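You operate a simulated robot arm through the tools that you are given. There is no shell and no other tool.

Carry out the task below with a simulated robot arm. There is one attempt and no reset: what you move stays moved.

## Task
Glue block 2 on the marked spot of the clamped board at the bench and clamp it down.
Fine: coat the spot with the purple pad, use the blue clamp, put the pad back and close the glue pot. Set down upright: purple pad. A coat counts when it lies all over at full strength: go over it till it gets no stronger.
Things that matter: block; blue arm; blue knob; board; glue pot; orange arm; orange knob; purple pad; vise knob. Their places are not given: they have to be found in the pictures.

The check looks at the end state, three seconds after you hand in, the way a careful person would. Anything else that was tipped, shoved, dropped, spilled or broken makes it a failure.

## Robot
A 7-joint arm with a two-finger parallel gripper, fixed in place. Base frame: the origin is at the foot of the arm, x ahead of it, y to its left, z up; the work surface is at about z = 0. Units: mm, degrees, N and s.
With the tool pointing down near the work surface it reaches from about 240 to 620 mm from the base axis. Its first joint turns from -66.0 to 66.0 degrees. Payload 2.6 kg.
Tool frame: the origin (TCP) lies between the finger pads and is the grasp point; the fingertips stand 30 mm ahead of it; z points along the fingers, y is the line along which they close. Largest opening 94 mm; finger width 28, thickness 10; the body of the gripper, 50 by 96 mm, starts 55 mm behind the TCP.
Orientation is told as [roll, pitch, yaw] about the base's x, y, z axes, in that order, counted from this pose: with the fingers straight down and closing along the base's y, the tool's x points along the base's -x, its y along +y and its z along -z.

## Interface
- The arm moves only by the tool move_arm. Its argument "targets" is a list of rows, each a list of 3 entries, a list of its own where there are three numbers: the shift along the base's x, y, z in mm, then the turn, a rotation vector about the base's x, y, z in degrees, then the finger opening in mm, from 0 to 94. In form: [[[x, y, z], [wx, wy, wz], grip], ...]. A call has 1 to 20 rows; each row is the pose to reach, as a shift and turn from the pose commanded when the call began. Rows are played at 5 a second. More than 50 mm and 8.6 degrees between two rows, or a gripper value outside its range, and nothing of the call is played. Where a pose cannot be reached the arm comes as near as it can. A force on the tool above 70 N (or 10 N above the force at the start of the call, whichever is more), or a blocked arm, ends the call early, and 0.2 s more pass. The fingers move at their own pace (about 72 mm/s each) and stop on an object; they squeeze with about 36 N. The grip force told is the motor's: it shows also when the fingers shut on nothing. Time passes only in rows, and 0.2 s behind the last, so rows that repeat a pose let the fingers close. The reply holds the time, the measured pose of the TCP, the force on the tool along the base axes, the opening and the grip force, in the units named above and with some noise, with the torque about the TCP (base axes, N m) and any sound that the robot's microphone picked up.
- Cameras (640 x 400 px; columns grow to the right, rows downward): "scene" is fixed at [31.9, 427.5, 568.2]; the picture's right is [-0.82, -0.57, 0.00], its down [-0.29, 0.42, -0.86] and it looks along [0.49, -0.71, -0.52] (base axes); focal length 292 px, centre (320, 200). "wrist" rides on the gripper at [76, 14, -103] in the tool frame; the picture's right is [-0.18, 0.98, 0.00], its down [-0.75, -0.14, -0.64] and it looks along [-0.63, -0.12, 0.77] (tool axes); focal length 243 px, centre (320, 200).
- camera(camera): a new picture of that camera. The clock stands still meanwhile.
- point_at(camera, pixels): there is no depth. For up to 12 entries [column, row, z] of the newest picture of that camera ("zoom" is the newest enlarged one), the place [x, y] in the base frame at which the ray of that pixel passes the height z, good to about 2 mm. The clock stands still meanwhile.
- close_up(camera, box): a new picture of the part [left, top, right, bottom] of that camera's present view, enlarged. The clock stands still meanwhile.
- finish_job(): hands the job in; it is judged then, once.

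Leave the gripper open and the arm clear of the work at the hand-in unless told otherwise.

The tools are called after "Request:" by a JSON object that holds its "api" and its "payload". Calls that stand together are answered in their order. move_arm: Moves the arm, as the interface text tells. Its arguments: {"type":"object","properties":{"targets":{"type":"array"}},"required":["targets"]} The other tools are called the same way: camera (camera) takes a picture; point_at (camera, pixels) gives the place at which the rays of pixels pass given heights; close_up (camera, box) takes an enlarged picture of a part of a camera's view; finish_job () hands the job in.

At the start:

```text
clock: 0.0
ee_pos: [331.9, -48.5, 426.2]
tcp_rot: [0.0, 0.0, 0.0]
contact_force: [-1.4, 0.4, -0.3]
wrist_torque: [0.01, -0.03, 0.02]
opening: 93.8
finger_force: 0.0
```

scene: 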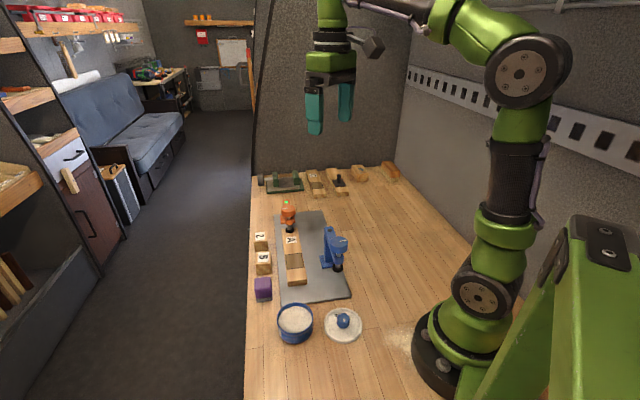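
wrist: 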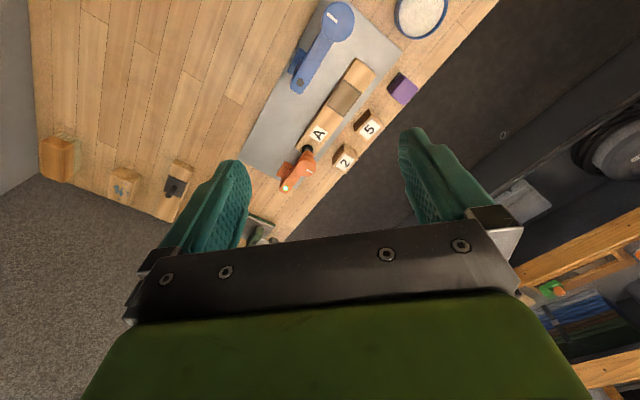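

I see the bench with a grey plate, a wooden board with a dark spot, orange and blue toggle clamps, blocks 2 and 5, a purple pad, an open blue glue pot and its lid. I'll take enlarged views of the work area first.

Request:
{"api": "close_up", "payload": {"camera": "scene", "box": [240, 190, 380, 278]}}

Request:
{"api": "close_up", "payload": {"camera": "wrist", "box": [230, 0, 470, 200]}}

Request:
{"api": "close_up", "payload": {"camera": "scene", "box": [240, 260, 400, 360]}}

```text
4.55 times, centred on (310, 234) of scene
```

zoom: 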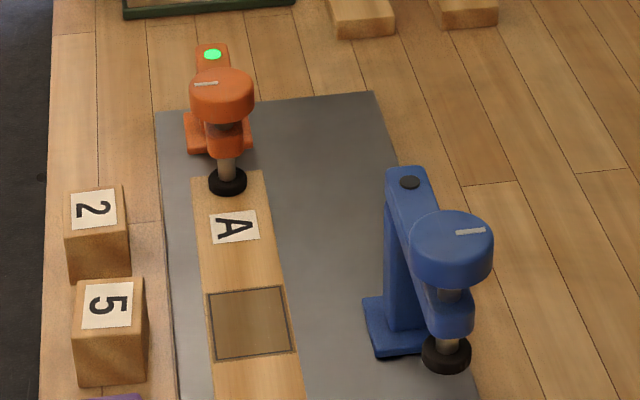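

```text
2.00 times, centred on (350, 100) of wrist
```

zoom: 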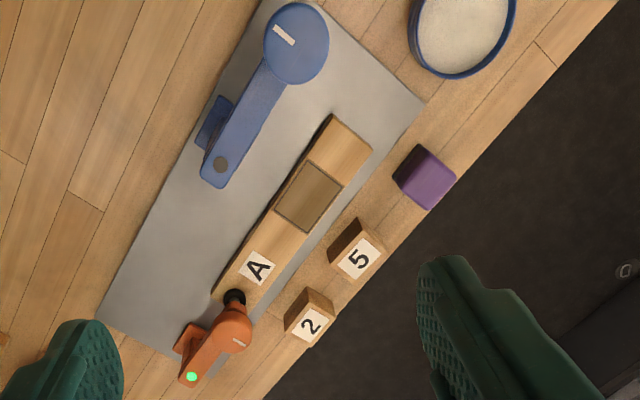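

```text
4.00 times, centred on (320, 310) of scene
```

zoom: 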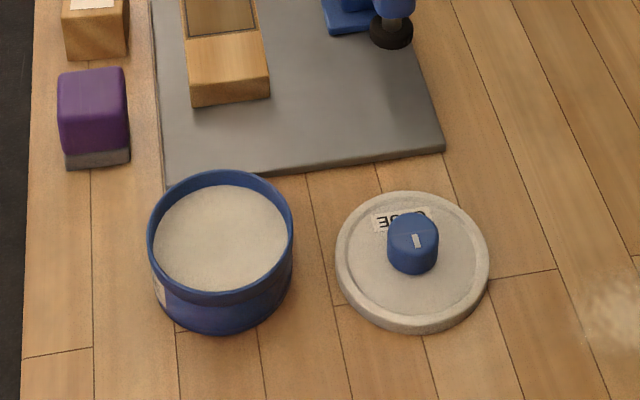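

Next I'll look at the far end of the bench, where a green vise and other wooden pieces stand.

Request:
{"api": "close_up", "payload": {"camera": "scene", "box": [250, 150, 410, 250]}}

Request:
{"api": "close_up", "payload": {"camera": "wrist", "box": [30, 120, 290, 250]}}

Request:
{"api": "close_up", "payload": {"camera": "scene", "box": [250, 165, 330, 215]}}

```text
4.00 times, centred on (330, 200) of scene
```

zoom: 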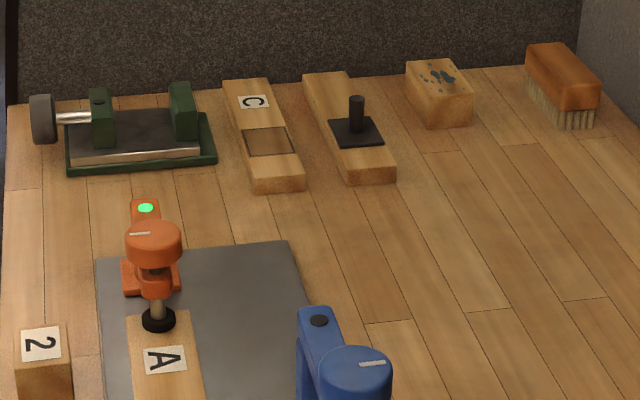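

```text
2.46 times, centred on (160, 185) of wrist
```

zoom: 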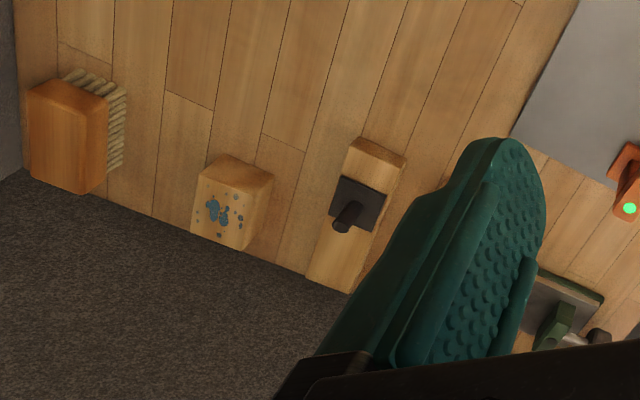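

```text
8.00 times, centred on (290, 190) of scene
```

zoom: 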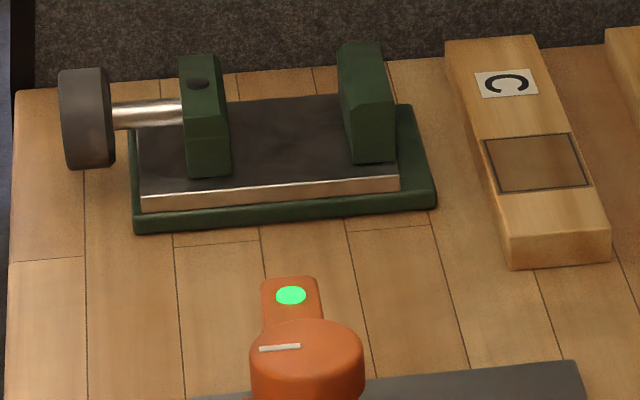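

Board A, under the orange clamp with its green lamp lit, is the clamped board, and its marked spot is free. I'll now get coordinates of key points from the scene picture at rough heights.

Request:
{"api": "camera", "payload": {"camera": "scene"}}

Request:
{"api": "point_at", "payload": {"camera": "scene", "pixels": [[260, 236, 40], [262, 257, 40], [263, 285, 40], [295, 320, 45], [343, 321, 40], [291, 240, 20], [295, 262, 20], [297, 283, 20], [288, 211, 90], [338, 245, 90], [280, 303, 5], [350, 297, 5]]}}

Request:
{"api": "point_at", "payload": {"camera": "wrist", "pixels": [[345, 161, 40], [370, 129, 40], [402, 90, 40], [420, 15, 45], [343, 97, 20], [319, 133, 20], [296, 175, 90], [338, 22, 90], [300, 84, 60], [247, 159, 5], [401, 51, 5], [291, 187, 90]]}}

```text
taken
```

scene: 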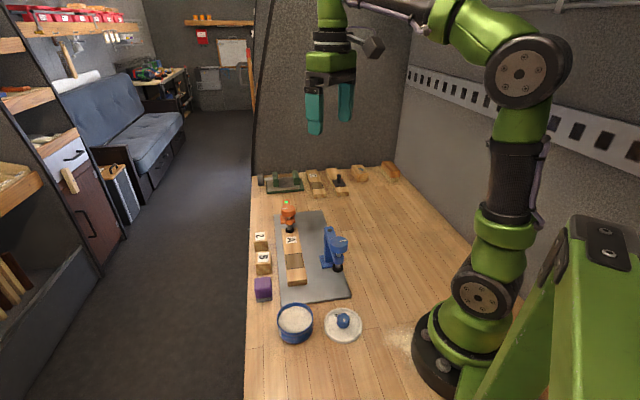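

```text
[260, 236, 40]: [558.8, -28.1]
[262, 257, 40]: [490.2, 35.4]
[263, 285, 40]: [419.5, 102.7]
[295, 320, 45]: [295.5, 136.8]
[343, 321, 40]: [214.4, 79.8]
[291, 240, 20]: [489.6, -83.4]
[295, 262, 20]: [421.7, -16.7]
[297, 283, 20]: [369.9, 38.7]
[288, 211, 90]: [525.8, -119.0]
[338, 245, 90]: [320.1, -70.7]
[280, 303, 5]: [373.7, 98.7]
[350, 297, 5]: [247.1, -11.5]
```

```text
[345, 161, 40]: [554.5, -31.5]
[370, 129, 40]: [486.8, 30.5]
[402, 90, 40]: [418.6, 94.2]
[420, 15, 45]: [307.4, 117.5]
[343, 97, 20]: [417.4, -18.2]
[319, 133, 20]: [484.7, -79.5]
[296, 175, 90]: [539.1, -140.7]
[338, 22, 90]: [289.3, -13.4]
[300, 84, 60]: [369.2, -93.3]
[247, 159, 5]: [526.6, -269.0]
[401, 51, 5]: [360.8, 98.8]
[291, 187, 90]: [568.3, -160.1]
```

The two cameras agree well on positions. I'll take tighter close-ups of the block row and the board from both cameras to triangulate heights.

Request:
{"api": "close_up", "payload": {"camera": "wrist", "box": [320, 60, 430, 180]}}

Request:
{"api": "close_up", "payload": {"camera": "wrist", "box": [270, 40, 390, 200]}}

Request:
{"api": "close_up", "payload": {"camera": "wrist", "box": [270, 0, 380, 110]}}

Request:
{"api": "close_up", "payload": {"camera": "scene", "box": [240, 220, 320, 310]}}

```text
3.33 times, centred on (375, 120) of wrist
```

zoom: 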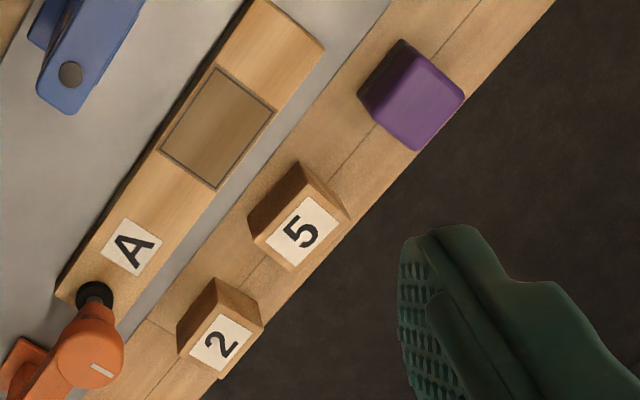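

```text
2.50 times, centred on (330, 120) of wrist
```

zoom: 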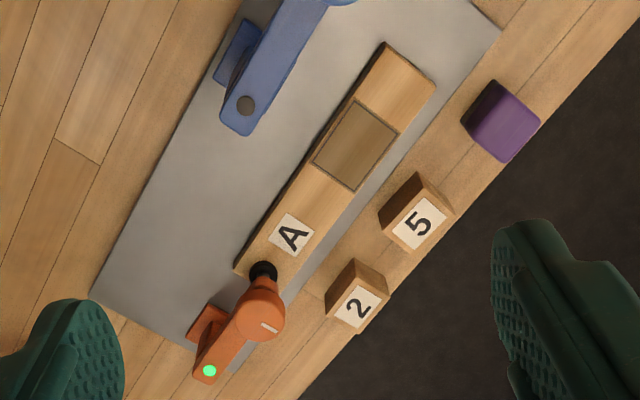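

```text
3.64 times, centred on (325, 55) of wrist
```

zoom: 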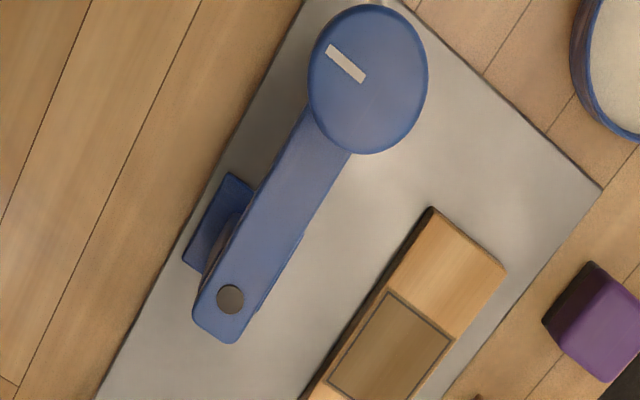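

```text
4.44 times, centred on (280, 265) of scene
```

zoom: 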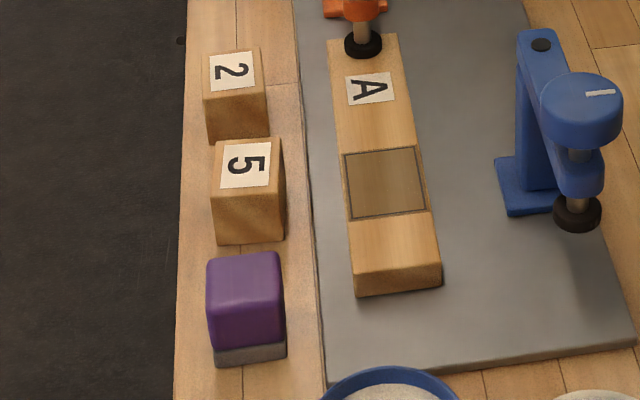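

I'll read coordinates from the scene enlargement: the lower front corners of the blocks and pad at bench height, the board end, the spot corners and the blue clamp foot.

Request:
{"api": "point_at", "payload": {"camera": "zoom", "pixels": [[208, 140, 0], [270, 135, 0], [216, 243, 0], [287, 238, 0], [215, 367, 0], [286, 357, 0], [355, 296, 4], [442, 287, 4], [508, 216, 6], [557, 208, 6], [498, 158, 6], [578, 225, 40]]}}

Request:
{"api": "point_at", "payload": {"camera": "zoom", "pixels": [[343, 153, 20], [415, 146, 20], [430, 212, 20], [348, 220, 20], [352, 272, 20], [440, 264, 20], [327, 40, 20], [395, 34, 20], [208, 53, 40], [258, 47, 40], [268, 95, 40], [204, 100, 40]]}}

```text
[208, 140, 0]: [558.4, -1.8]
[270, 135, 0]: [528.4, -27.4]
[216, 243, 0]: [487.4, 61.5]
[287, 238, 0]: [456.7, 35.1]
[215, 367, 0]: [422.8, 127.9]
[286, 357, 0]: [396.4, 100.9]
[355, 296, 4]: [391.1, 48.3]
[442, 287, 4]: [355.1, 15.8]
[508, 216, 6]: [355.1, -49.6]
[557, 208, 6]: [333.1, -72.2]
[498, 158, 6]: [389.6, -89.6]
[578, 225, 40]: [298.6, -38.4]
```

```text
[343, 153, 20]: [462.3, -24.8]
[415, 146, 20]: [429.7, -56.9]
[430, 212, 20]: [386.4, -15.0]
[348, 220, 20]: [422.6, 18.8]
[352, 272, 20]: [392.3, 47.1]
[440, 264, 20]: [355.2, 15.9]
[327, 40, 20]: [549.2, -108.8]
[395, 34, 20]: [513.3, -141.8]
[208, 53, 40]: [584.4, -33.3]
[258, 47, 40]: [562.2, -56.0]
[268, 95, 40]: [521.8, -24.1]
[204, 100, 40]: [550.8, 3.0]
```

Board A's top is at about z=20, its spot centre near (425,-20). Now I'll zoom on the pot and lid in the scene camera and measure them.

Request:
{"api": "close_up", "payload": {"camera": "scene", "box": [265, 290, 375, 360]}}

```text
5.71 times, centred on (320, 325) of scene
```

zoom: 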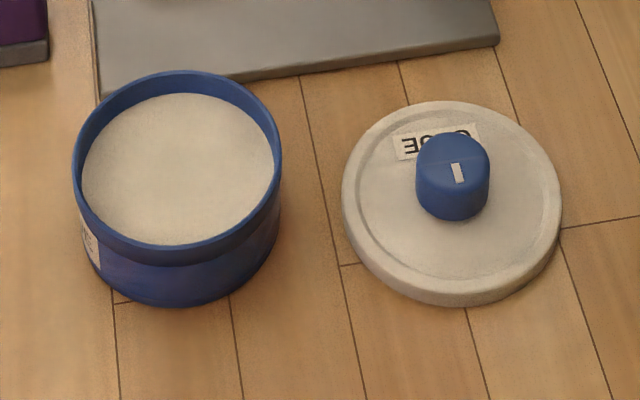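

I'll read the lid and pot points at several heights.

Request:
{"api": "point_at", "payload": {"camera": "zoom", "pixels": [[452, 197, 10], [342, 200, 10], [562, 195, 10], [453, 160, 30], [453, 160, 35], [453, 307, 0], [177, 158, 45], [72, 160, 45], [282, 155, 45], [182, 307, 0], [178, 70, 45], [180, 250, 45]]}}

```text
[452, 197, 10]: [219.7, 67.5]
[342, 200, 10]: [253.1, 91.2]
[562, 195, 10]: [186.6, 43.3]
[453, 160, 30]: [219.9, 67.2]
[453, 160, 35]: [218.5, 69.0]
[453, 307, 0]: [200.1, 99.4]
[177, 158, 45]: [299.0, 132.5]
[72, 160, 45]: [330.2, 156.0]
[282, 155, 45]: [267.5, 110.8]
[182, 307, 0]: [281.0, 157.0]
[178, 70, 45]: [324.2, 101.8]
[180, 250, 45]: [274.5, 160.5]
```

The lid centre is near (220,67), the pot centre near (300,131), the pad near (410,105). I'll bring the gripper above the pad, turned -45° to match the bench direction, to look at it from close by.

Request:
{"api": "move_arm", "payload": {"targets": [[[10, 19, -25], [0, 0, -5.6], 94], [[20, 38, -50], [0, 0, -11.2], 94], [[30, 57, -75], [0, 0, -16.8], 94], [[40, 76, -100], [0, 0, -22.5], 94], [[50, 95, -125], [0, 0, -28.1], 94], [[60, 114, -150], [0, 0, -33.7], 94], [[70, 133, -175], [0, 0, -39.4], 94], [[78, 152, -200], [0, 0, -45], 94], [[78, 152, -200], [0, 0, -45], 94]]}}

Request:
{"api": "camera", "payload": {"camera": "wrist"}}

```text
clock: 2.0
ee_pos: [409.8, 104.3, 226.0]
tcp_rot: [0.0, 0.1, -45.1]
contact_force: [0.2, -0.8, -0.1]
wrist_torque: [-0.03, -0.02, -0.01]
opening: 93.8
finger_force: 0.0
```

```text
taken
```

wrist: 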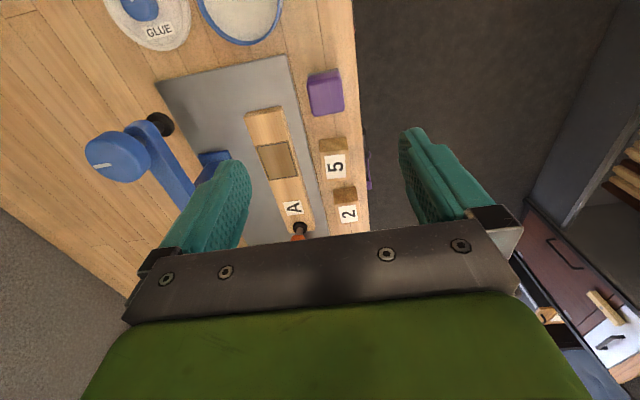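

The pad stands at about (326,92), between the open fingers' lines. I'll enlarge it and the board region.

Request:
{"api": "close_up", "payload": {"camera": "wrist", "box": [280, 50, 380, 130]}}

Request:
{"api": "close_up", "payload": {"camera": "wrist", "box": [230, 90, 380, 240]}}

Request:
{"api": "close_up", "payload": {"camera": "wrist", "box": [80, 90, 240, 210]}}

Request:
{"api": "close_up", "payload": {"camera": "scene", "box": [245, 265, 285, 315]}}

```text
5.00 times, centred on (330, 90) of wrist
```

zoom: 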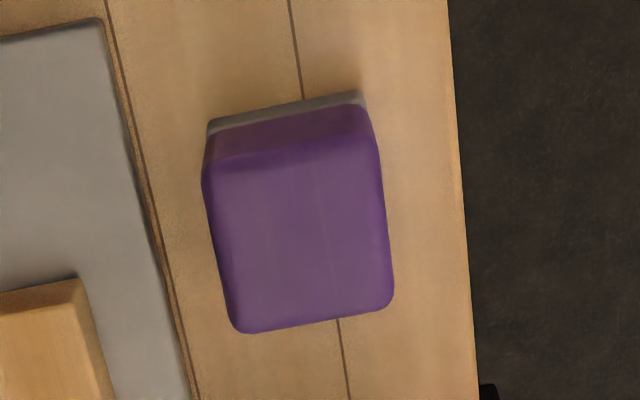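

```text
2.67 times, centred on (305, 165) of wrist
```

zoom: 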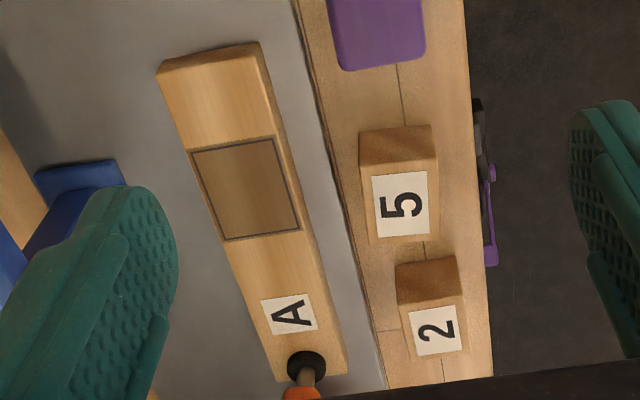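

```text
3.33 times, centred on (160, 150) of wrist
```

zoom: 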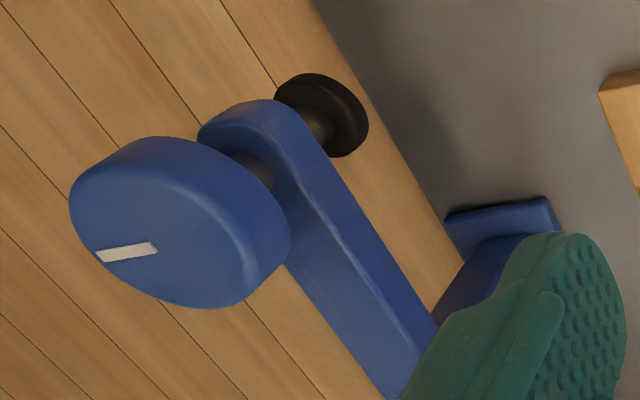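

```text
8.00 times, centred on (265, 290) of scene
```

zoom: 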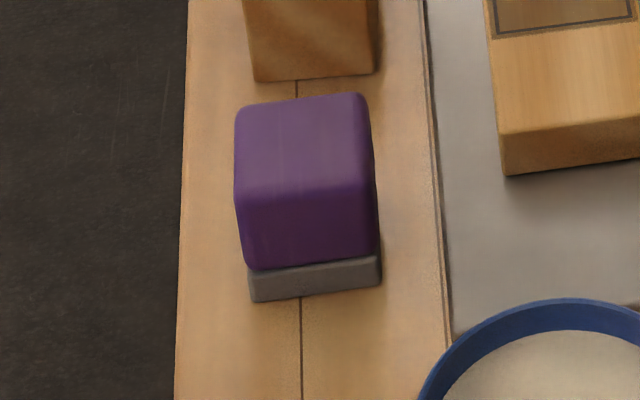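

I'll read the pad corners from this scene enlargement at the bench and candidate top heights.

Request:
{"api": "point_at", "payload": {"camera": "zoom", "pixels": [[253, 302, 0], [382, 284, 0], [250, 270, 8], [382, 253, 8], [236, 193, 35], [375, 182, 35], [236, 193, 42], [375, 182, 42], [236, 110, 35], [367, 95, 35], [236, 110, 42], [367, 95, 42]]}}

Request:
{"api": "close_up", "payload": {"camera": "wrist", "box": [280, 50, 380, 130]}}

Request:
{"api": "point_at", "payload": {"camera": "zoom", "pixels": [[206, 138, 0], [364, 106, 0], [203, 180, 35], [375, 145, 35], [394, 305, 35], [238, 332, 35], [203, 180, 42], [375, 145, 42], [394, 305, 42], [238, 332, 42], [210, 120, 8], [362, 92, 8]]}}

```text
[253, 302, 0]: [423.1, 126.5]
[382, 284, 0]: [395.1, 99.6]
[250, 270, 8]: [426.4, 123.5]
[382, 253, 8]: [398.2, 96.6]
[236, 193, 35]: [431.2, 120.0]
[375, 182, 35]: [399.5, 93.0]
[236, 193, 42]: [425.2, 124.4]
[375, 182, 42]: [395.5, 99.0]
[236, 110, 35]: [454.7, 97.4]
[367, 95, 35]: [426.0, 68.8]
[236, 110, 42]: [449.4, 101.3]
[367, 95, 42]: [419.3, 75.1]
```

```text
5.00 times, centred on (330, 90) of wrist
```

zoom: 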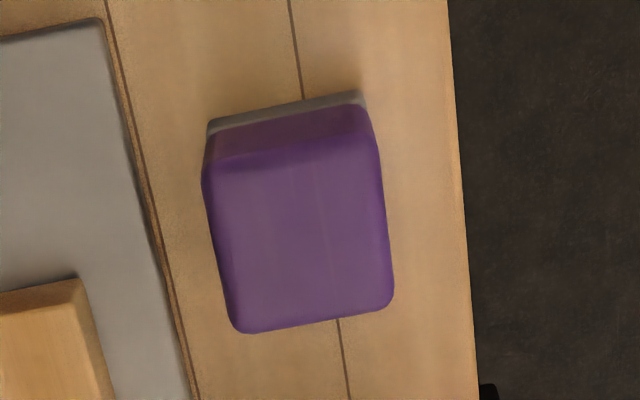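

```text
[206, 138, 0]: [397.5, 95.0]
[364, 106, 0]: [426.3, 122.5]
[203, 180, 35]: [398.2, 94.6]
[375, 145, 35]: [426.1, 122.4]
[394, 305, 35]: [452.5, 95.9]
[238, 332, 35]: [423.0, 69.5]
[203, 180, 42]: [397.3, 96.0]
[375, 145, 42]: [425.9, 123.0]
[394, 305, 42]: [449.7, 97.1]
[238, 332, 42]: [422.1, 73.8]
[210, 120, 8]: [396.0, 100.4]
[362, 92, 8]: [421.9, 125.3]
```

The pad is about 38 mm square, 41 mm tall, centred near (423,98.5). I'll measure the bench edge, plate edge and the blocks/board from the wrist camera for exact orientation.

Request:
{"api": "point_at", "payload": {"camera": "zoom", "pixels": [[447, 2, 0], [478, 395, 0], [105, 2, 0], [202, 398, 0], [290, 2, 0], [350, 398, 0]]}}

Request:
{"api": "close_up", "payload": {"camera": "wrist", "box": [230, 90, 380, 240]}}

Request:
{"api": "point_at", "payload": {"camera": "zoom", "pixels": [[188, 153, 20], [274, 137, 20], [301, 228, 20], [225, 241, 20], [160, 78, 20], [260, 57, 20], [157, 65, 4], [259, 43, 4], [278, 380, 20], [347, 374, 20]]}}

Request:
{"api": "point_at", "payload": {"camera": "zoom", "pixels": [[360, 131, 0], [432, 124, 0], [359, 172, 40], [438, 158, 40], [439, 238, 40], [370, 246, 40], [396, 266, 0], [458, 256, 0], [398, 306, 33], [460, 294, 33], [466, 349, 33], [412, 358, 33]]}}

```text
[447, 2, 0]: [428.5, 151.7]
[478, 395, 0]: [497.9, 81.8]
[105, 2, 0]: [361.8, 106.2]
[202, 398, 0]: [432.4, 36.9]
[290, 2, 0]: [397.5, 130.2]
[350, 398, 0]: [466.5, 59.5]
```

```text
2.67 times, centred on (305, 165) of wrist
```

zoom: 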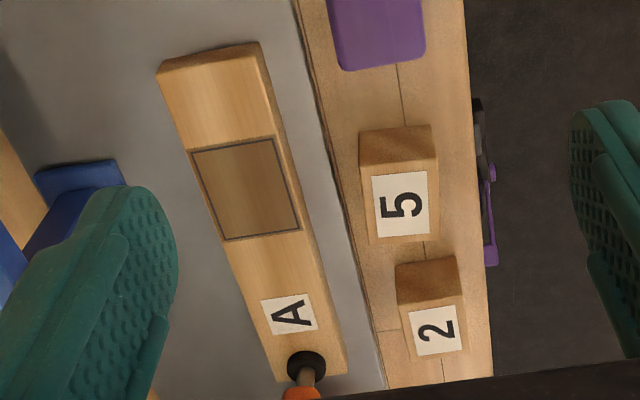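

```text
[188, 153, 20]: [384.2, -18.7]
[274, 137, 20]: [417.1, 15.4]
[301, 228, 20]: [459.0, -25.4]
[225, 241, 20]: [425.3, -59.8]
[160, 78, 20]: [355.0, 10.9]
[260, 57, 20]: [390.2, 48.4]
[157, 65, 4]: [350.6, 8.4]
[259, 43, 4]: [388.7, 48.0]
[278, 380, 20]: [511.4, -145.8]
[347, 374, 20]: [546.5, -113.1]
```

```text
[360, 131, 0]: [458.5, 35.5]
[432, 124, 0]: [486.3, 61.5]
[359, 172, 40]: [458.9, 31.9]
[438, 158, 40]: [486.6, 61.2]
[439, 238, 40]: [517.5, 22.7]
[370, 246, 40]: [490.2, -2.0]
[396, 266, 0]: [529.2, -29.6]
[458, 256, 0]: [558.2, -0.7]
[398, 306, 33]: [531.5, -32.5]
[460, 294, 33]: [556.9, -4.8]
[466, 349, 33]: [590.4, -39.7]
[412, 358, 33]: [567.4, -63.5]
```

The bench, board and blocks all run at exactly -45°. Block 2 is about 38×46×33 mm. Now I'll triangulate the blue clamp's foot, arm end and knob with both cameras.

Request:
{"api": "point_at", "payload": {"camera": "wrist", "pixels": [[160.6, 124.5, 40], [160.6, 124.5, 60], [160.6, 124.5, 80], [112, 159, 120], [112, 159, 140]]}}

Request:
{"api": "point_at", "payload": {"camera": "scene", "pixels": [[338.1, 268.4, 40], [338.1, 268.4, 60], [338.1, 268.4, 80], [338, 240.5, 120], [338, 240.5, 140], [329.5, 229.5, 100], [329.5, 229.5, 120], [329.5, 229.5, 140]]}}

Request:
{"api": "close_up", "payload": {"camera": "scene", "box": [310, 218, 360, 282]}}

```text
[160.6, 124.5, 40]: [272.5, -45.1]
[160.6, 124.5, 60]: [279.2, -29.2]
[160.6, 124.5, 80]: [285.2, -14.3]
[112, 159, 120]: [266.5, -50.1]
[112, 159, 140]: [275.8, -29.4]
```

```text
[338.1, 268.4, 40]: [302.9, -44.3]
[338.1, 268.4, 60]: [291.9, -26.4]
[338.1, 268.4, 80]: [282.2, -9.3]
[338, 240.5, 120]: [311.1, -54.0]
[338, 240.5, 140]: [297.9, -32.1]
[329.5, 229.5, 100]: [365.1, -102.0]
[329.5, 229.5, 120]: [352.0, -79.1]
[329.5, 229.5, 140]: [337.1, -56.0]
```

```text
6.25 times, centred on (335, 250) of scene
```

zoom: 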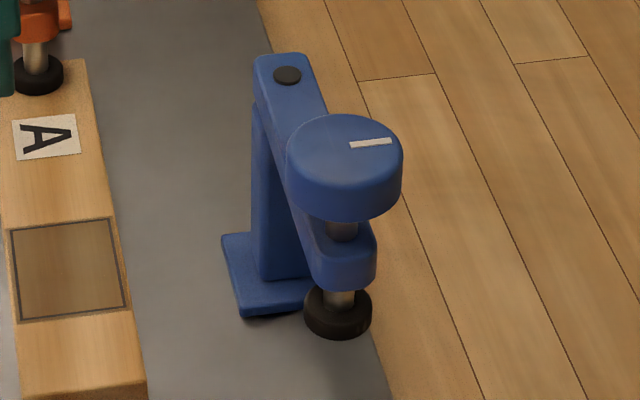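

The blue foot hangs at about z=65–70 over (285,-18), knob top about z=150, pivot near (356,-86); so the arm can swing clear over a placed block. Next I go above the pad's centre (423,98.5), part close the fingers to 68, descend partly and check alignment.

Request:
{"api": "move_arm", "payload": {"targets": [[[7, -3, -30], [0, 0, 0], 68], [[13.3, -5, -60], [0, 0, 0], 68], [[13.3, -5, -90], [0, 0, 0], 68], [[13.3, -5, -115], [0, 0, 0], 68], [[13.3, -5, -115], [0, 0, 0], 68]]}}

Request:
{"api": "camera", "payload": {"camera": "wrist"}}

Request:
{"api": "close_up", "payload": {"camera": "scene", "box": [225, 210, 325, 310]}}

```text
clock: 3.2
ee_pos: [424.1, 99.4, 111.1]
tcp_rot: [0.0, -0.1, -45.0]
contact_force: [-0.2, -0.7, 0.1]
wrist_torque: [0.03, -0.01, 0.0]
opening: 67.8
finger_force: 0.0
```

```text
taken
```

wrist: 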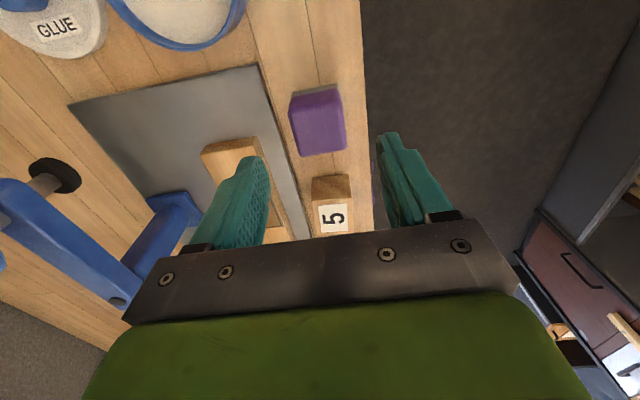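

```text
4.00 times, centred on (275, 260) of scene
```

zoom: 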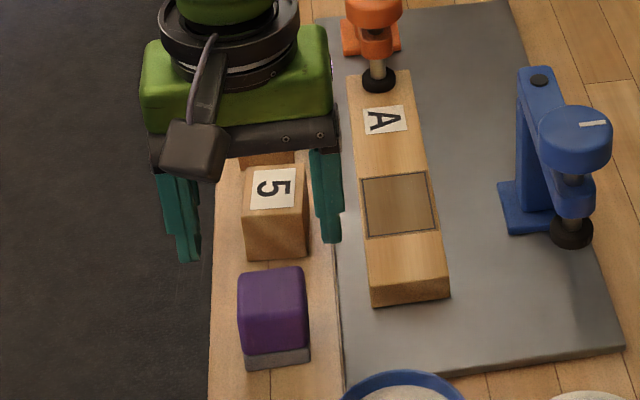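

The pad lies between the fingers' lines. I'll refine its centre from this closer view.

Request:
{"api": "close_up", "payload": {"camera": "wrist", "box": [270, 70, 370, 170]}}

```text
4.00 times, centred on (320, 120) of wrist
```

zoom: 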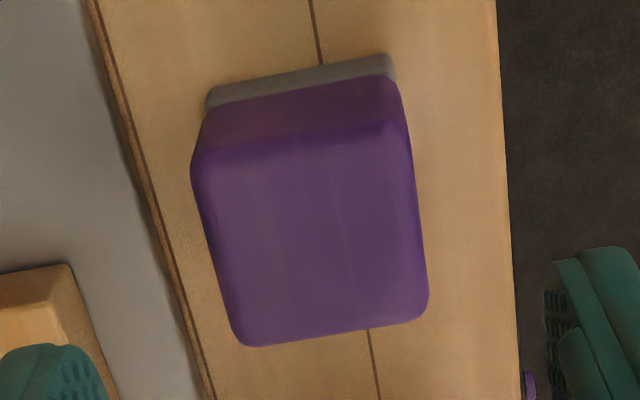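

Request:
{"api": "point_at", "payload": {"camera": "zoom", "pixels": [[192, 170, 38], [405, 128, 38], [428, 312, 38], [240, 345, 38], [206, 112, 0], [396, 80, 0], [207, 95, 8], [390, 57, 8]]}}

```text
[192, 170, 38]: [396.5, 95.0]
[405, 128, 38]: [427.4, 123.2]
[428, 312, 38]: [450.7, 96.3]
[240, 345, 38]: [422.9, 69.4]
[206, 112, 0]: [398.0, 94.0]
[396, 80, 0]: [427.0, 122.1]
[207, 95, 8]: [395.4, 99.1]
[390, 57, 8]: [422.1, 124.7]
```

The pad centre agrees with the gripper's place within 2 mm. I descend to TCP z=46 and close on it.

Request:
{"api": "move_arm", "payload": {"targets": [[[0, 0, -20], [0, 0, 0], 68], [[0, 0, -40], [0, 0, 0], 68], [[0, 0, -55], [0, 0, 0], 68], [[0, 0, -65], [0, 0, 0], 68], [[0, 0, -65], [0, 0, 0], 50], [[0, 0, -65], [0, 0, 0], 30], [[0, 0, -65], [0, 0, 0], 30], [[0, 0, -65], [0, 0, 0], 30], [[0, 0, -65], [0, 0, 0], 30]]}}

Request:
{"api": "close_up", "payload": {"camera": "scene", "box": [225, 210, 325, 310]}}

```text
clock: 5.2
ee_pos: [422.5, 98.3, 47.9]
tcp_rot: [0.0, 0.0, -45.0]
contact_force: [-0.1, -0.2, 0.2]
wrist_torque: [-0.01, 0.01, -0.02]
opening: 43.3
finger_force: 35.8
```

```text
4.00 times, centred on (275, 260) of scene
```

zoom: 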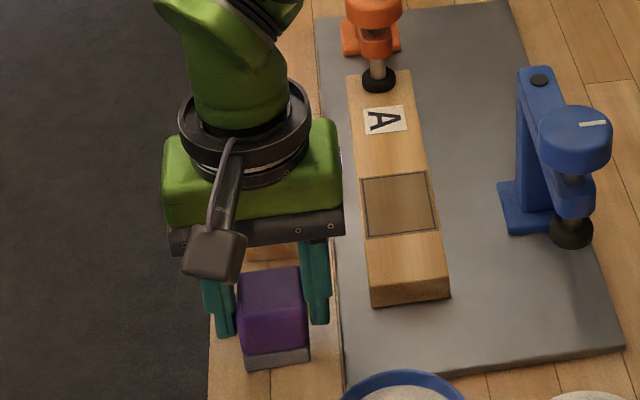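

The pad is held (opening 43.3 mm, 36 N). I lift it and move toward the pot for a look at the rim.

Request:
{"api": "move_arm", "payload": {"targets": [[[0, 0, 15], [0, 0, 0], 30], [[0, 0, 40], [0, 0, 0], 30], [[0, 0, 70], [0, 0, 0], 30], [[-15, 4, 100], [0, 0, 0], 30], [[-40, 10, 110], [0, 0, 0], 30], [[-65, 18, 110], [0, 0, 0], 30], [[-90, 24, 110], [0, 0, 0], 30], [[-105, 28, 110], [0, 0, 0], 30], [[-105, 28, 110], [0, 0, 0], 30]]}}

Request:
{"api": "camera", "payload": {"camera": "wrist"}}

Request:
{"api": "close_up", "payload": {"camera": "scene", "box": [225, 230, 375, 370]}}

```text
clock: 7.2
ee_pos: [318.6, 126.8, 156.9]
tcp_rot: [-0.1, 0.0, -44.9]
contact_force: [0.2, 0.0, -0.5]
wrist_torque: [0.01, -0.01, 0.0]
opening: 43.6
finger_force: 36.0
```

```text
taken
```

wrist: 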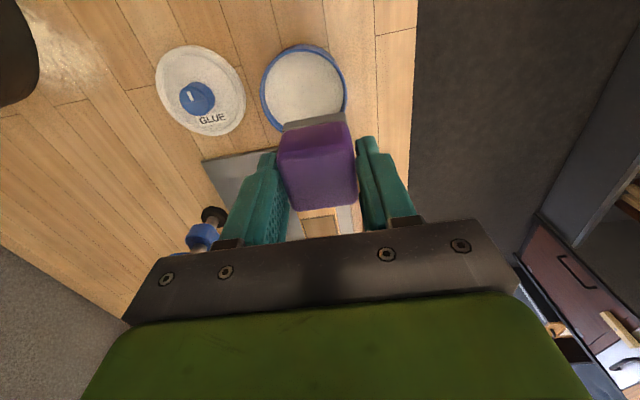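

```text
2.86 times, centred on (300, 300) of scene
```

zoom: 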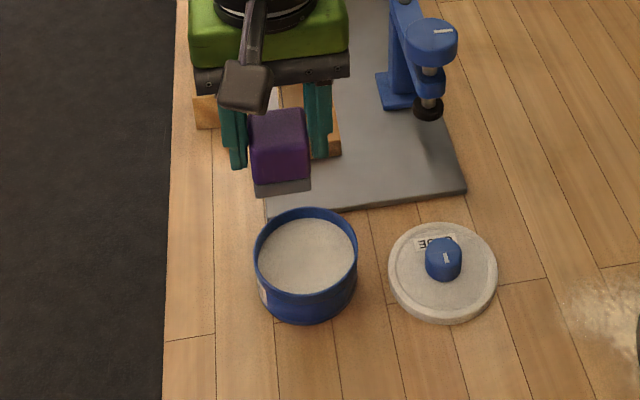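

The pad hangs level in the grip. I zoom the wrist view onto the pot and lid to triangulate their heights.

Request:
{"api": "close_up", "payload": {"camera": "wrist", "box": [145, 30, 365, 145]}}

```text
2.91 times, centred on (255, 88) of wrist
```

zoom: 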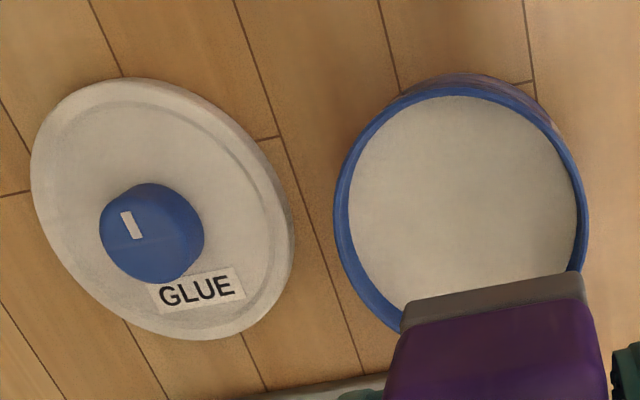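

Request:
{"api": "point_at", "payload": {"camera": "zoom", "pixels": [[334, 200, 40], [590, 210, 40], [466, 82, 40], [461, 208, 35], [461, 208, 40], [461, 208, 45], [160, 208, 8], [30, 165, 8], [293, 225, 8], [140, 222, 25], [140, 222, 30], [140, 222, 35]]}}

```text
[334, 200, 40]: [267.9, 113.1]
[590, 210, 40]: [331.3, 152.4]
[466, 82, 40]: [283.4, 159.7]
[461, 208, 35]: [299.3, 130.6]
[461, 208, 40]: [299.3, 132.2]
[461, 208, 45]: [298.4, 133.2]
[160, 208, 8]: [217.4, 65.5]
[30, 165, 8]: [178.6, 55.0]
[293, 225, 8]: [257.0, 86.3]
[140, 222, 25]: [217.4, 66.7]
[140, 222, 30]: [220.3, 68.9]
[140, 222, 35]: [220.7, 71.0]
```

Pot rim: z≈43, centre (300,131.5), inner radius about 35 mm; glue surface a few mm below. I move over the centre and lower in small steps toward the glue.

Request:
{"api": "move_arm", "payload": {"targets": [[[-9, 2.5, -15], [0, 0, 0], 30], [[-18.2, 5, -30], [0, 0, 0], 30], [[-18.2, 5, -45], [0, 0, 0], 30], [[-18.2, 5, -58], [0, 0, 0], 30], [[-18.2, 5, -64], [0, 0, 0], 30], [[-18.2, 5, -68], [0, 0, 0], 30], [[-18.2, 5, -68], [0, 0, 0], 30]]}}

Request:
{"api": "close_up", "payload": {"camera": "scene", "box": [255, 260, 355, 350]}}

Request:
{"api": "close_up", "payload": {"camera": "wrist", "box": [250, 60, 390, 220]}}

```text
clock: 8.8
ee_pos: [300.1, 132.3, 88.3]
tcp_rot: [0.0, -0.1, -45.1]
contact_force: [-0.5, 0.2, -1.5]
wrist_torque: [-0.01, 0.01, 0.02]
opening: 43.6
finger_force: 35.6
```

```text
4.44 times, centred on (305, 305) of scene
```

zoom: 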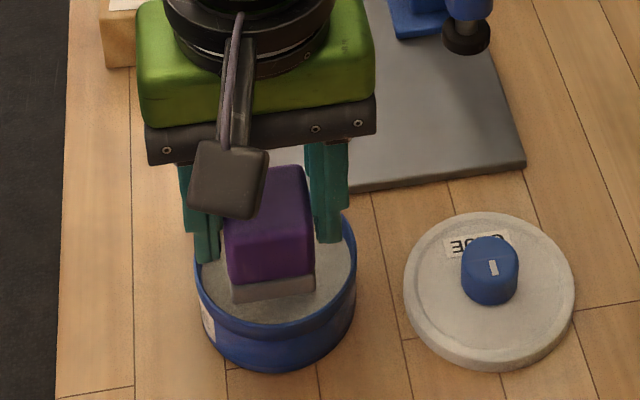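

```text
2.50 times, centred on (320, 140) of wrist
```

zoom: 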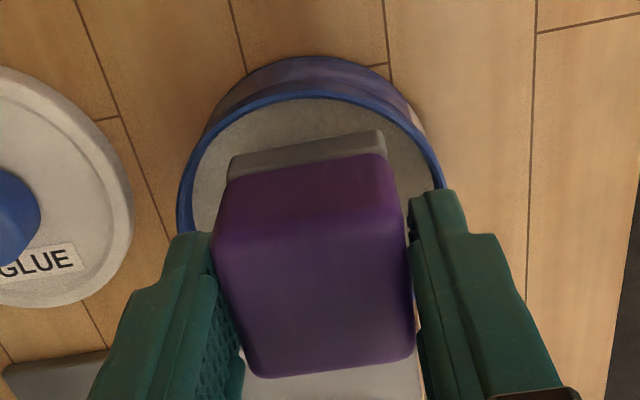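

The pad is over the glue, bottom near z=42, almost no force. I lower further in small steps, watching the vertical force.

Request:
{"api": "move_arm", "payload": {"targets": [[[0, 0, -2], [0, 0, 0], 30], [[0, 0, -4], [0, 0, 0], 30], [[0, 0, -6], [0, 0, 0], 30], [[0, 0, -6], [0, 0, 0], 30]]}}

Request:
{"api": "close_up", "payload": {"camera": "scene", "box": [270, 280, 345, 345]}}

```text
clock: 9.8
ee_pos: [299.2, 131.8, 83.2]
tcp_rot: [0.0, -0.1, -45.0]
contact_force: [-3.3, -0.9, 9.3]
wrist_torque: [0.23, 0.16, 0.1]
opening: 43.5
finger_force: 36.9
```

```text
6.15 times, centred on (308, 312) of scene
```

zoom: 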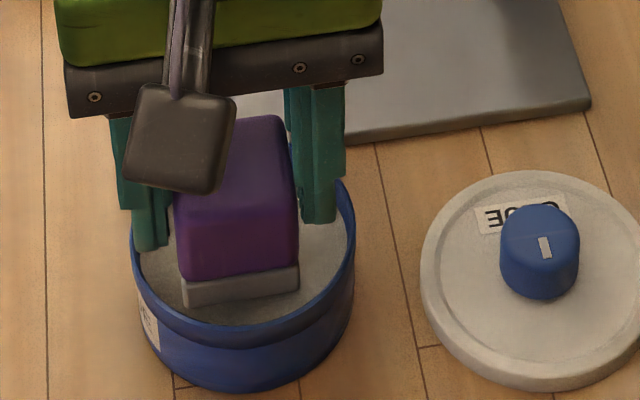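

Contact: about 9 N upward, pad touching the glue. I let it soak for a second, then lift and look.

Request:
{"api": "move_arm", "payload": {"targets": [[[0, 0, -0.5], [0, 0, 0], 30], [[0, 0, -0.5], [0, 0, 0], 30], [[0, 0, -0.5], [0, 0, 0], 30], [[0, 0, -0.5], [0, 0, 0], 30], [[0, 0, -0.5], [0, 0, 0], 30], [[0, 0, 3], [0, 0, 0], 30], [[0, 0, 8], [0, 0, 0], 30], [[0, 0, 14], [0, 0, 0], 30], [[0, 0, 14], [0, 0, 0], 30]]}}

Request:
{"api": "close_up", "payload": {"camera": "scene", "box": [270, 270, 345, 345]}}

Request:
{"api": "close_up", "payload": {"camera": "wrist", "box": [250, 60, 390, 220]}}

```text
clock: 11.8
ee_pos: [299.6, 132.5, 96.8]
tcp_rot: [0.0, 0.0, -45.0]
contact_force: [-0.6, -0.9, -0.2]
wrist_torque: [-0.02, 0.03, -0.04]
opening: 43.7
finger_force: 36.3
```

```text
5.33 times, centred on (308, 308) of scene
```

zoom: 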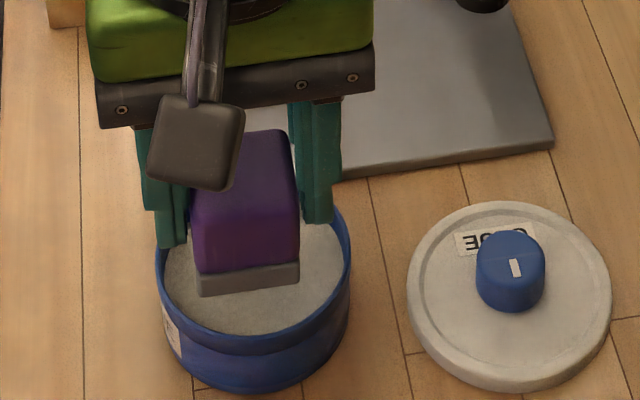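

```text
2.50 times, centred on (320, 140) of wrist
```

zoom: 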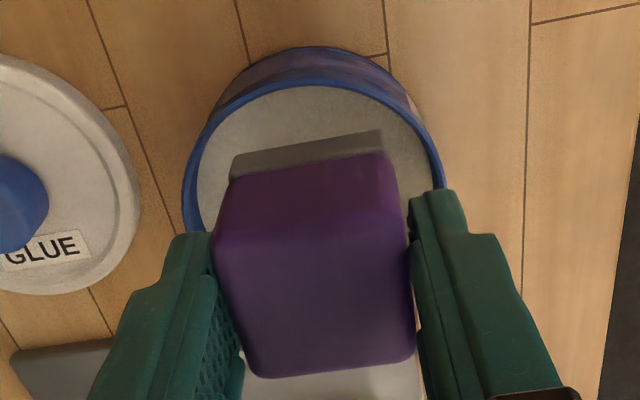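

The pad came out cleanly. I lift and carry it over to hover above the spot at (423.3,-20.8).

Request:
{"api": "move_arm", "payload": {"targets": [[[0, 0, 15], [0, 0, 0], 30], [[0, 0, 32], [0, 0, 0], 30], [[12, -15, 40], [0, 0, 0], 30], [[30, -37, 40], [0, 0, 0], 30], [[50, -62, 40], [0, 0, 0], 30], [[70, -87, 40], [0, 0, 0], 30], [[90, -112, 40], [0, 0, 0], 30], [[108, -134, 36], [0, 0, 0], 30], [[120, -148, 28], [0, 0, 0], 30], [[123.3, -152.3, 20], [0, 0, 0], 30], [[123.3, -152.3, 10], [0, 0, 0], 30], [[123.3, -152.3, 10], [0, 0, 0], 30]]}}

Request:
{"api": "camera", "payload": {"camera": "wrist"}}

Request:
{"api": "close_up", "payload": {"camera": "scene", "box": [250, 190, 370, 300]}}

```text
clock: 14.4
ee_pos: [425.0, -20.8, 107.0]
tcp_rot: [0.0, 0.0, -45.0]
contact_force: [0.6, 0.8, 0.0]
wrist_torque: [0.04, -0.02, 0.0]
opening: 43.7
finger_force: 36.2
```

```text
taken
```

wrist: 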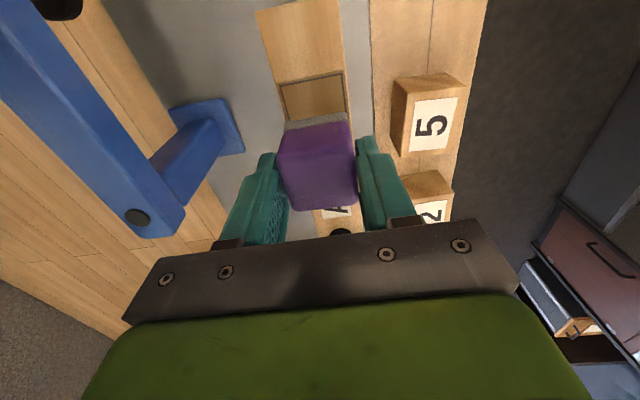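

```text
3.64 times, centred on (310, 245) of scene
```

zoom: 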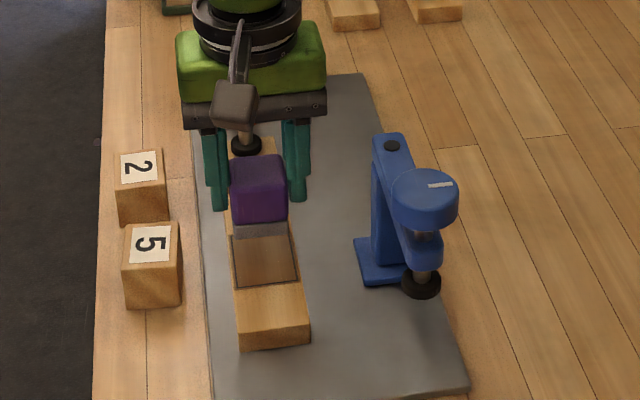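

The pad hangs over the spot. I refine the spot's edges from this wrist view before touching.

Request:
{"api": "close_up", "payload": {"camera": "wrist", "box": [245, 0, 375, 140]}}

```text
2.86 times, centred on (310, 70) of wrist
```

zoom: 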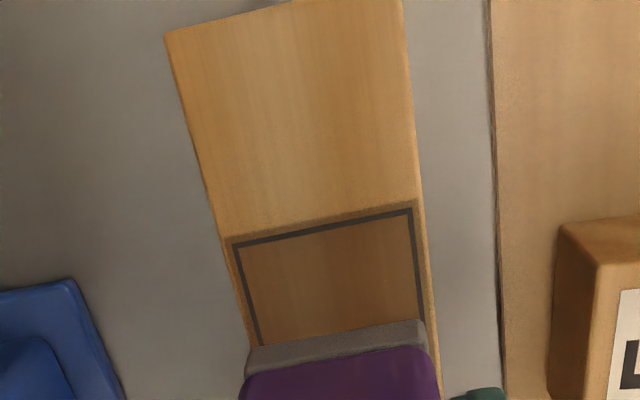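

Request:
{"api": "point_at", "payload": {"camera": "zoom", "pixels": [[232, 243, 20], [413, 207, 20], [260, 345, 20], [425, 320, 20], [165, 38, 20], [402, 2, 20], [224, 240, 20], [419, 203, 20], [72, 280, 6], [120, 398, 6], [251, 348, 20]]}}

```text
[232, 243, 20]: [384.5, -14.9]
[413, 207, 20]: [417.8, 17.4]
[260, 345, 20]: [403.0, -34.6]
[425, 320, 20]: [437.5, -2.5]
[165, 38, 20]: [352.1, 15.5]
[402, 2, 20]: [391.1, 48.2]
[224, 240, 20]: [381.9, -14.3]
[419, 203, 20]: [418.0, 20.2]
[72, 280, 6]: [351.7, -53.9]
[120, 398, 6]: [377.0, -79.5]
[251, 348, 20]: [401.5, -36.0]
```

The spot centre is confirmed at (423.2,-20.7). I lower the pad: first to just above, then in small steps until I feel the board.

Request:
{"api": "move_arm", "payload": {"targets": [[[0, 0, -12], [0, 0, 0], 30], [[0, 0, -24], [0, 0, 0], 30], [[0, 0, -32], [0, 0, 0], 30], [[0, 0, -36], [0, 0, 0], 30], [[0, 0, -38], [0, 0, 0], 30], [[0, 0, -38], [0, 0, 0], 30]]}}

```text
clock: 15.8
ee_pos: [425.7, -19.9, 71.4]
tcp_rot: [0.4, -0.2, -45.0]
contact_force: [0.0, 2.1, 34.1]
wrist_torque: [-0.06, -0.11, -0.01]
opening: 43.5
finger_force: 36.3
```

Contact came at TCP z≈71.5 (34 N is a little much), so the board top is near z=25; with that the spot centre corrects to about (421,-17.8). I ease the pressure by 1.8 mm and stroke over the whole spot lengthwise and crosswise.

Request:
{"api": "move_arm", "payload": {"targets": [[[-2.3, 3.0, 1.8], [0, 0, 0], 30], [[1.9, -1.2, 1.8], [0, 0, 0], 30], [[6.2, -5.5, 1.8], [0, 0, 0], 30], [[8.3, -3.4, 1.8], [0, 0, 0], 30], [[4.0, 0.9, 1.8], [0, 0, 0], 30], [[-0.2, 5.1, 1.8], [0, 0, 0], 30], [[-4.4, 9.3, 1.8], [0, 0, 0], 30], [[-8.7, 13.6, 1.8], [0, 0, 0], 30], [[-10.8, 11.5, 1.8], [0, 0, 0], 30], [[-12.9, 9.4, 1.8], [0, 0, 0], 30], [[-8.6, 5.1, 1.8], [0, 0, 0], 30], [[-4.4, 0.9, 1.8], [0, 0, 0], 30], [[-0.2, -3.3, 1.8], [0, 0, 0], 30], [[4.1, -7.6, 1.8], [0, 0, 0], 30], [[6.2, -5.5, 1.8], [0, 0, 0], 30], [[1.9, -1.2, 1.8], [0, 0, 0], 30], [[-2.3, 3.0, 1.8], [0, 0, 0], 30], [[-6.5, 7.2, 1.8], [0, 0, 0], 30], [[-10.8, 11.5, 1.8], [0, 0, 0], 30], [[-2.3, 3.0, 1.8], [0, 0, 0], 30]]}}

Request:
{"api": "close_up", "payload": {"camera": "scene", "box": [265, 220, 335, 300]}}

```text
clock: 20.0
ee_pos: [421.4, -17.5, 69.7]
tcp_rot: [0.0, 0.1, -44.9]
contact_force: [-0.5, 0.5, 2.6]
wrist_torque: [0.04, -0.02, -0.01]
opening: 43.7
finger_force: 36.1
```

```text
5.00 times, centred on (300, 260) of scene
```

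zoom: 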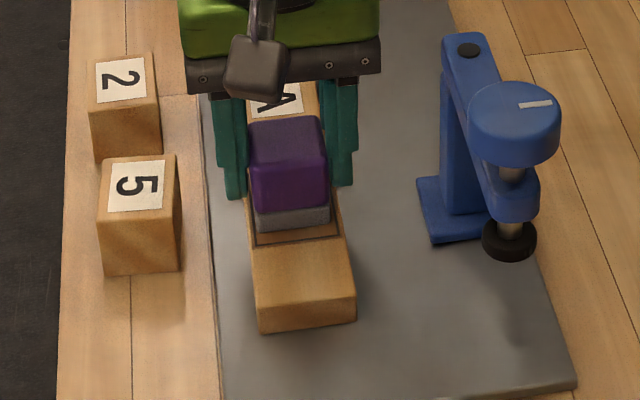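

Force is down to 2.6 N, so the stroke was light. I lift and step aside along +u to look at the coat.

Request:
{"api": "move_arm", "payload": {"targets": [[[0, 0, 15], [0, 0, 0], 30], [[5, -5, 40], [0, 0, 0], 30], [[20, -20, 60], [0, 0, 0], 30], [[32, -32, 70], [0, 0, 0], 30], [[32, -32, 70], [0, 0, 0], 30]]}}

Request:
{"api": "close_up", "payload": {"camera": "scene", "box": [265, 220, 335, 300]}}

Request:
{"api": "close_up", "payload": {"camera": "wrist", "box": [200, 30, 400, 180]}}

```text
clock: 21.2
ee_pos: [450.5, -48.8, 140.7]
tcp_rot: [0.1, 0.0, -45.0]
contact_force: [0.6, -0.2, 0.0]
wrist_torque: [0.01, -0.01, -0.03]
opening: 43.5
finger_force: 36.2
```

```text
5.00 times, centred on (300, 260) of scene
```

zoom: 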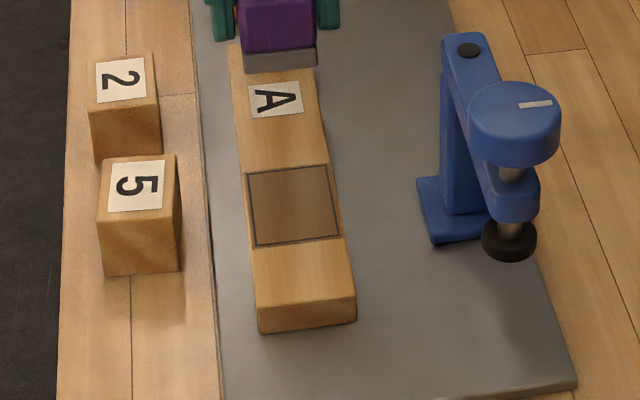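

```text
2.67 times, centred on (300, 105) of wrist
```

zoom: 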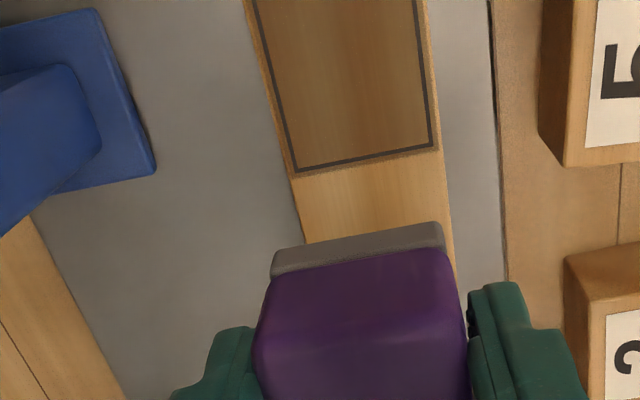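

The spot looks about as before. I enlarge it further to see whether any coat shows.

Request:
{"api": "close_up", "payload": {"camera": "scene", "box": [280, 240, 320, 280]}}

Request:
{"api": "close_up", "payload": {"camera": "wrist", "box": [270, 0, 390, 110]}}

Request:
{"api": "close_up", "payload": {"camera": "scene", "box": [265, 190, 315, 245]}}

```text
10.00 times, centred on (300, 260) of scene
```

zoom: 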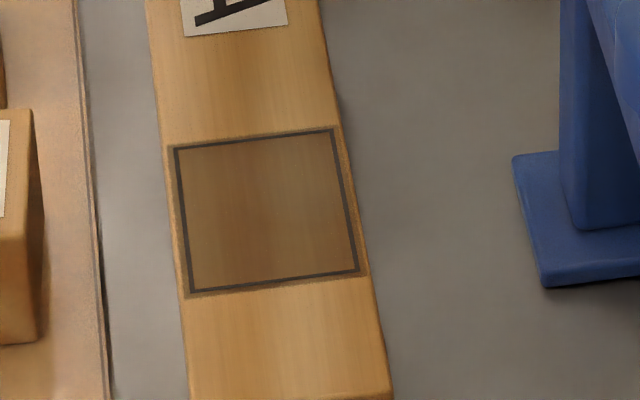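

```text
3.64 times, centred on (330, 55) of wrist
```

zoom: 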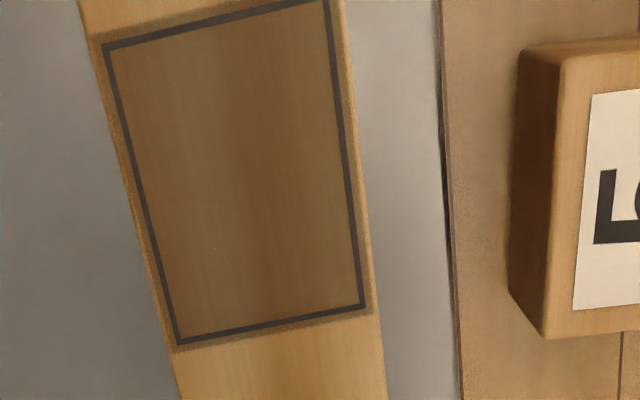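

```text
7.27 times, centred on (290, 218) of scene
```

zoom: 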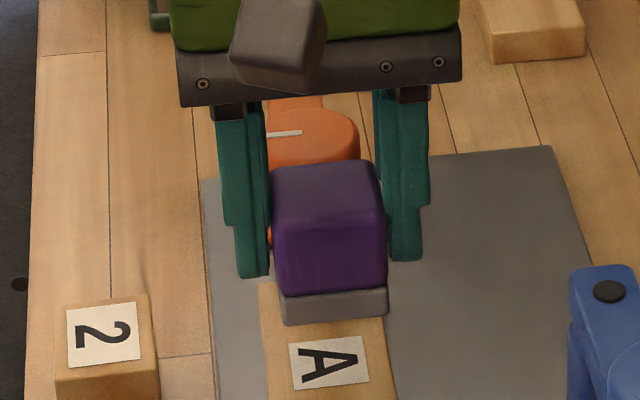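

To judge the coat, I compare with the uncoated spot of the spare board C under the same light.

Request:
{"api": "close_up", "payload": {"camera": "scene", "box": [300, 165, 340, 200]}}

Request:
{"api": "close_up", "payload": {"camera": "scene", "box": [245, 160, 345, 300]}}

```text
11.43 times, centred on (320, 182) of scene
```

zoom: 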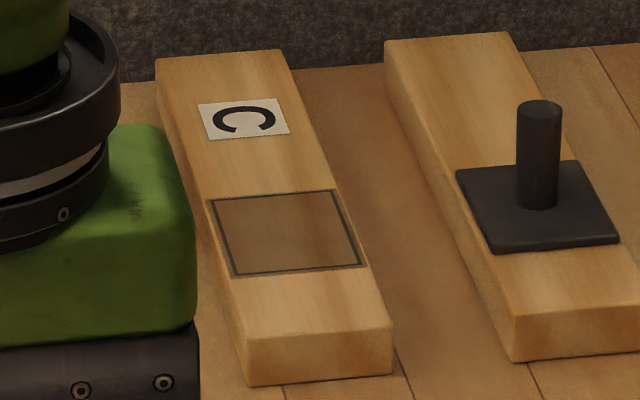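

```text
2.86 times, centred on (295, 230) of scene
```

zoom: 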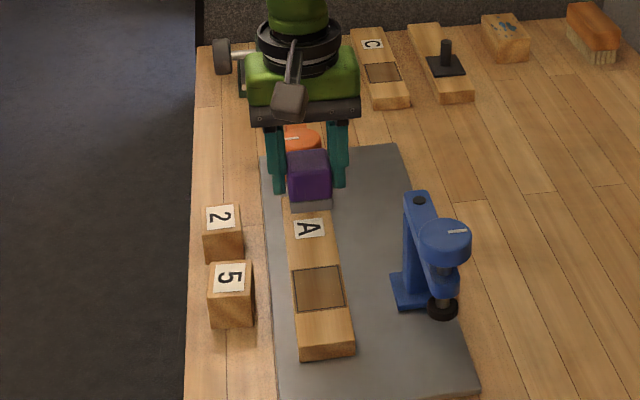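

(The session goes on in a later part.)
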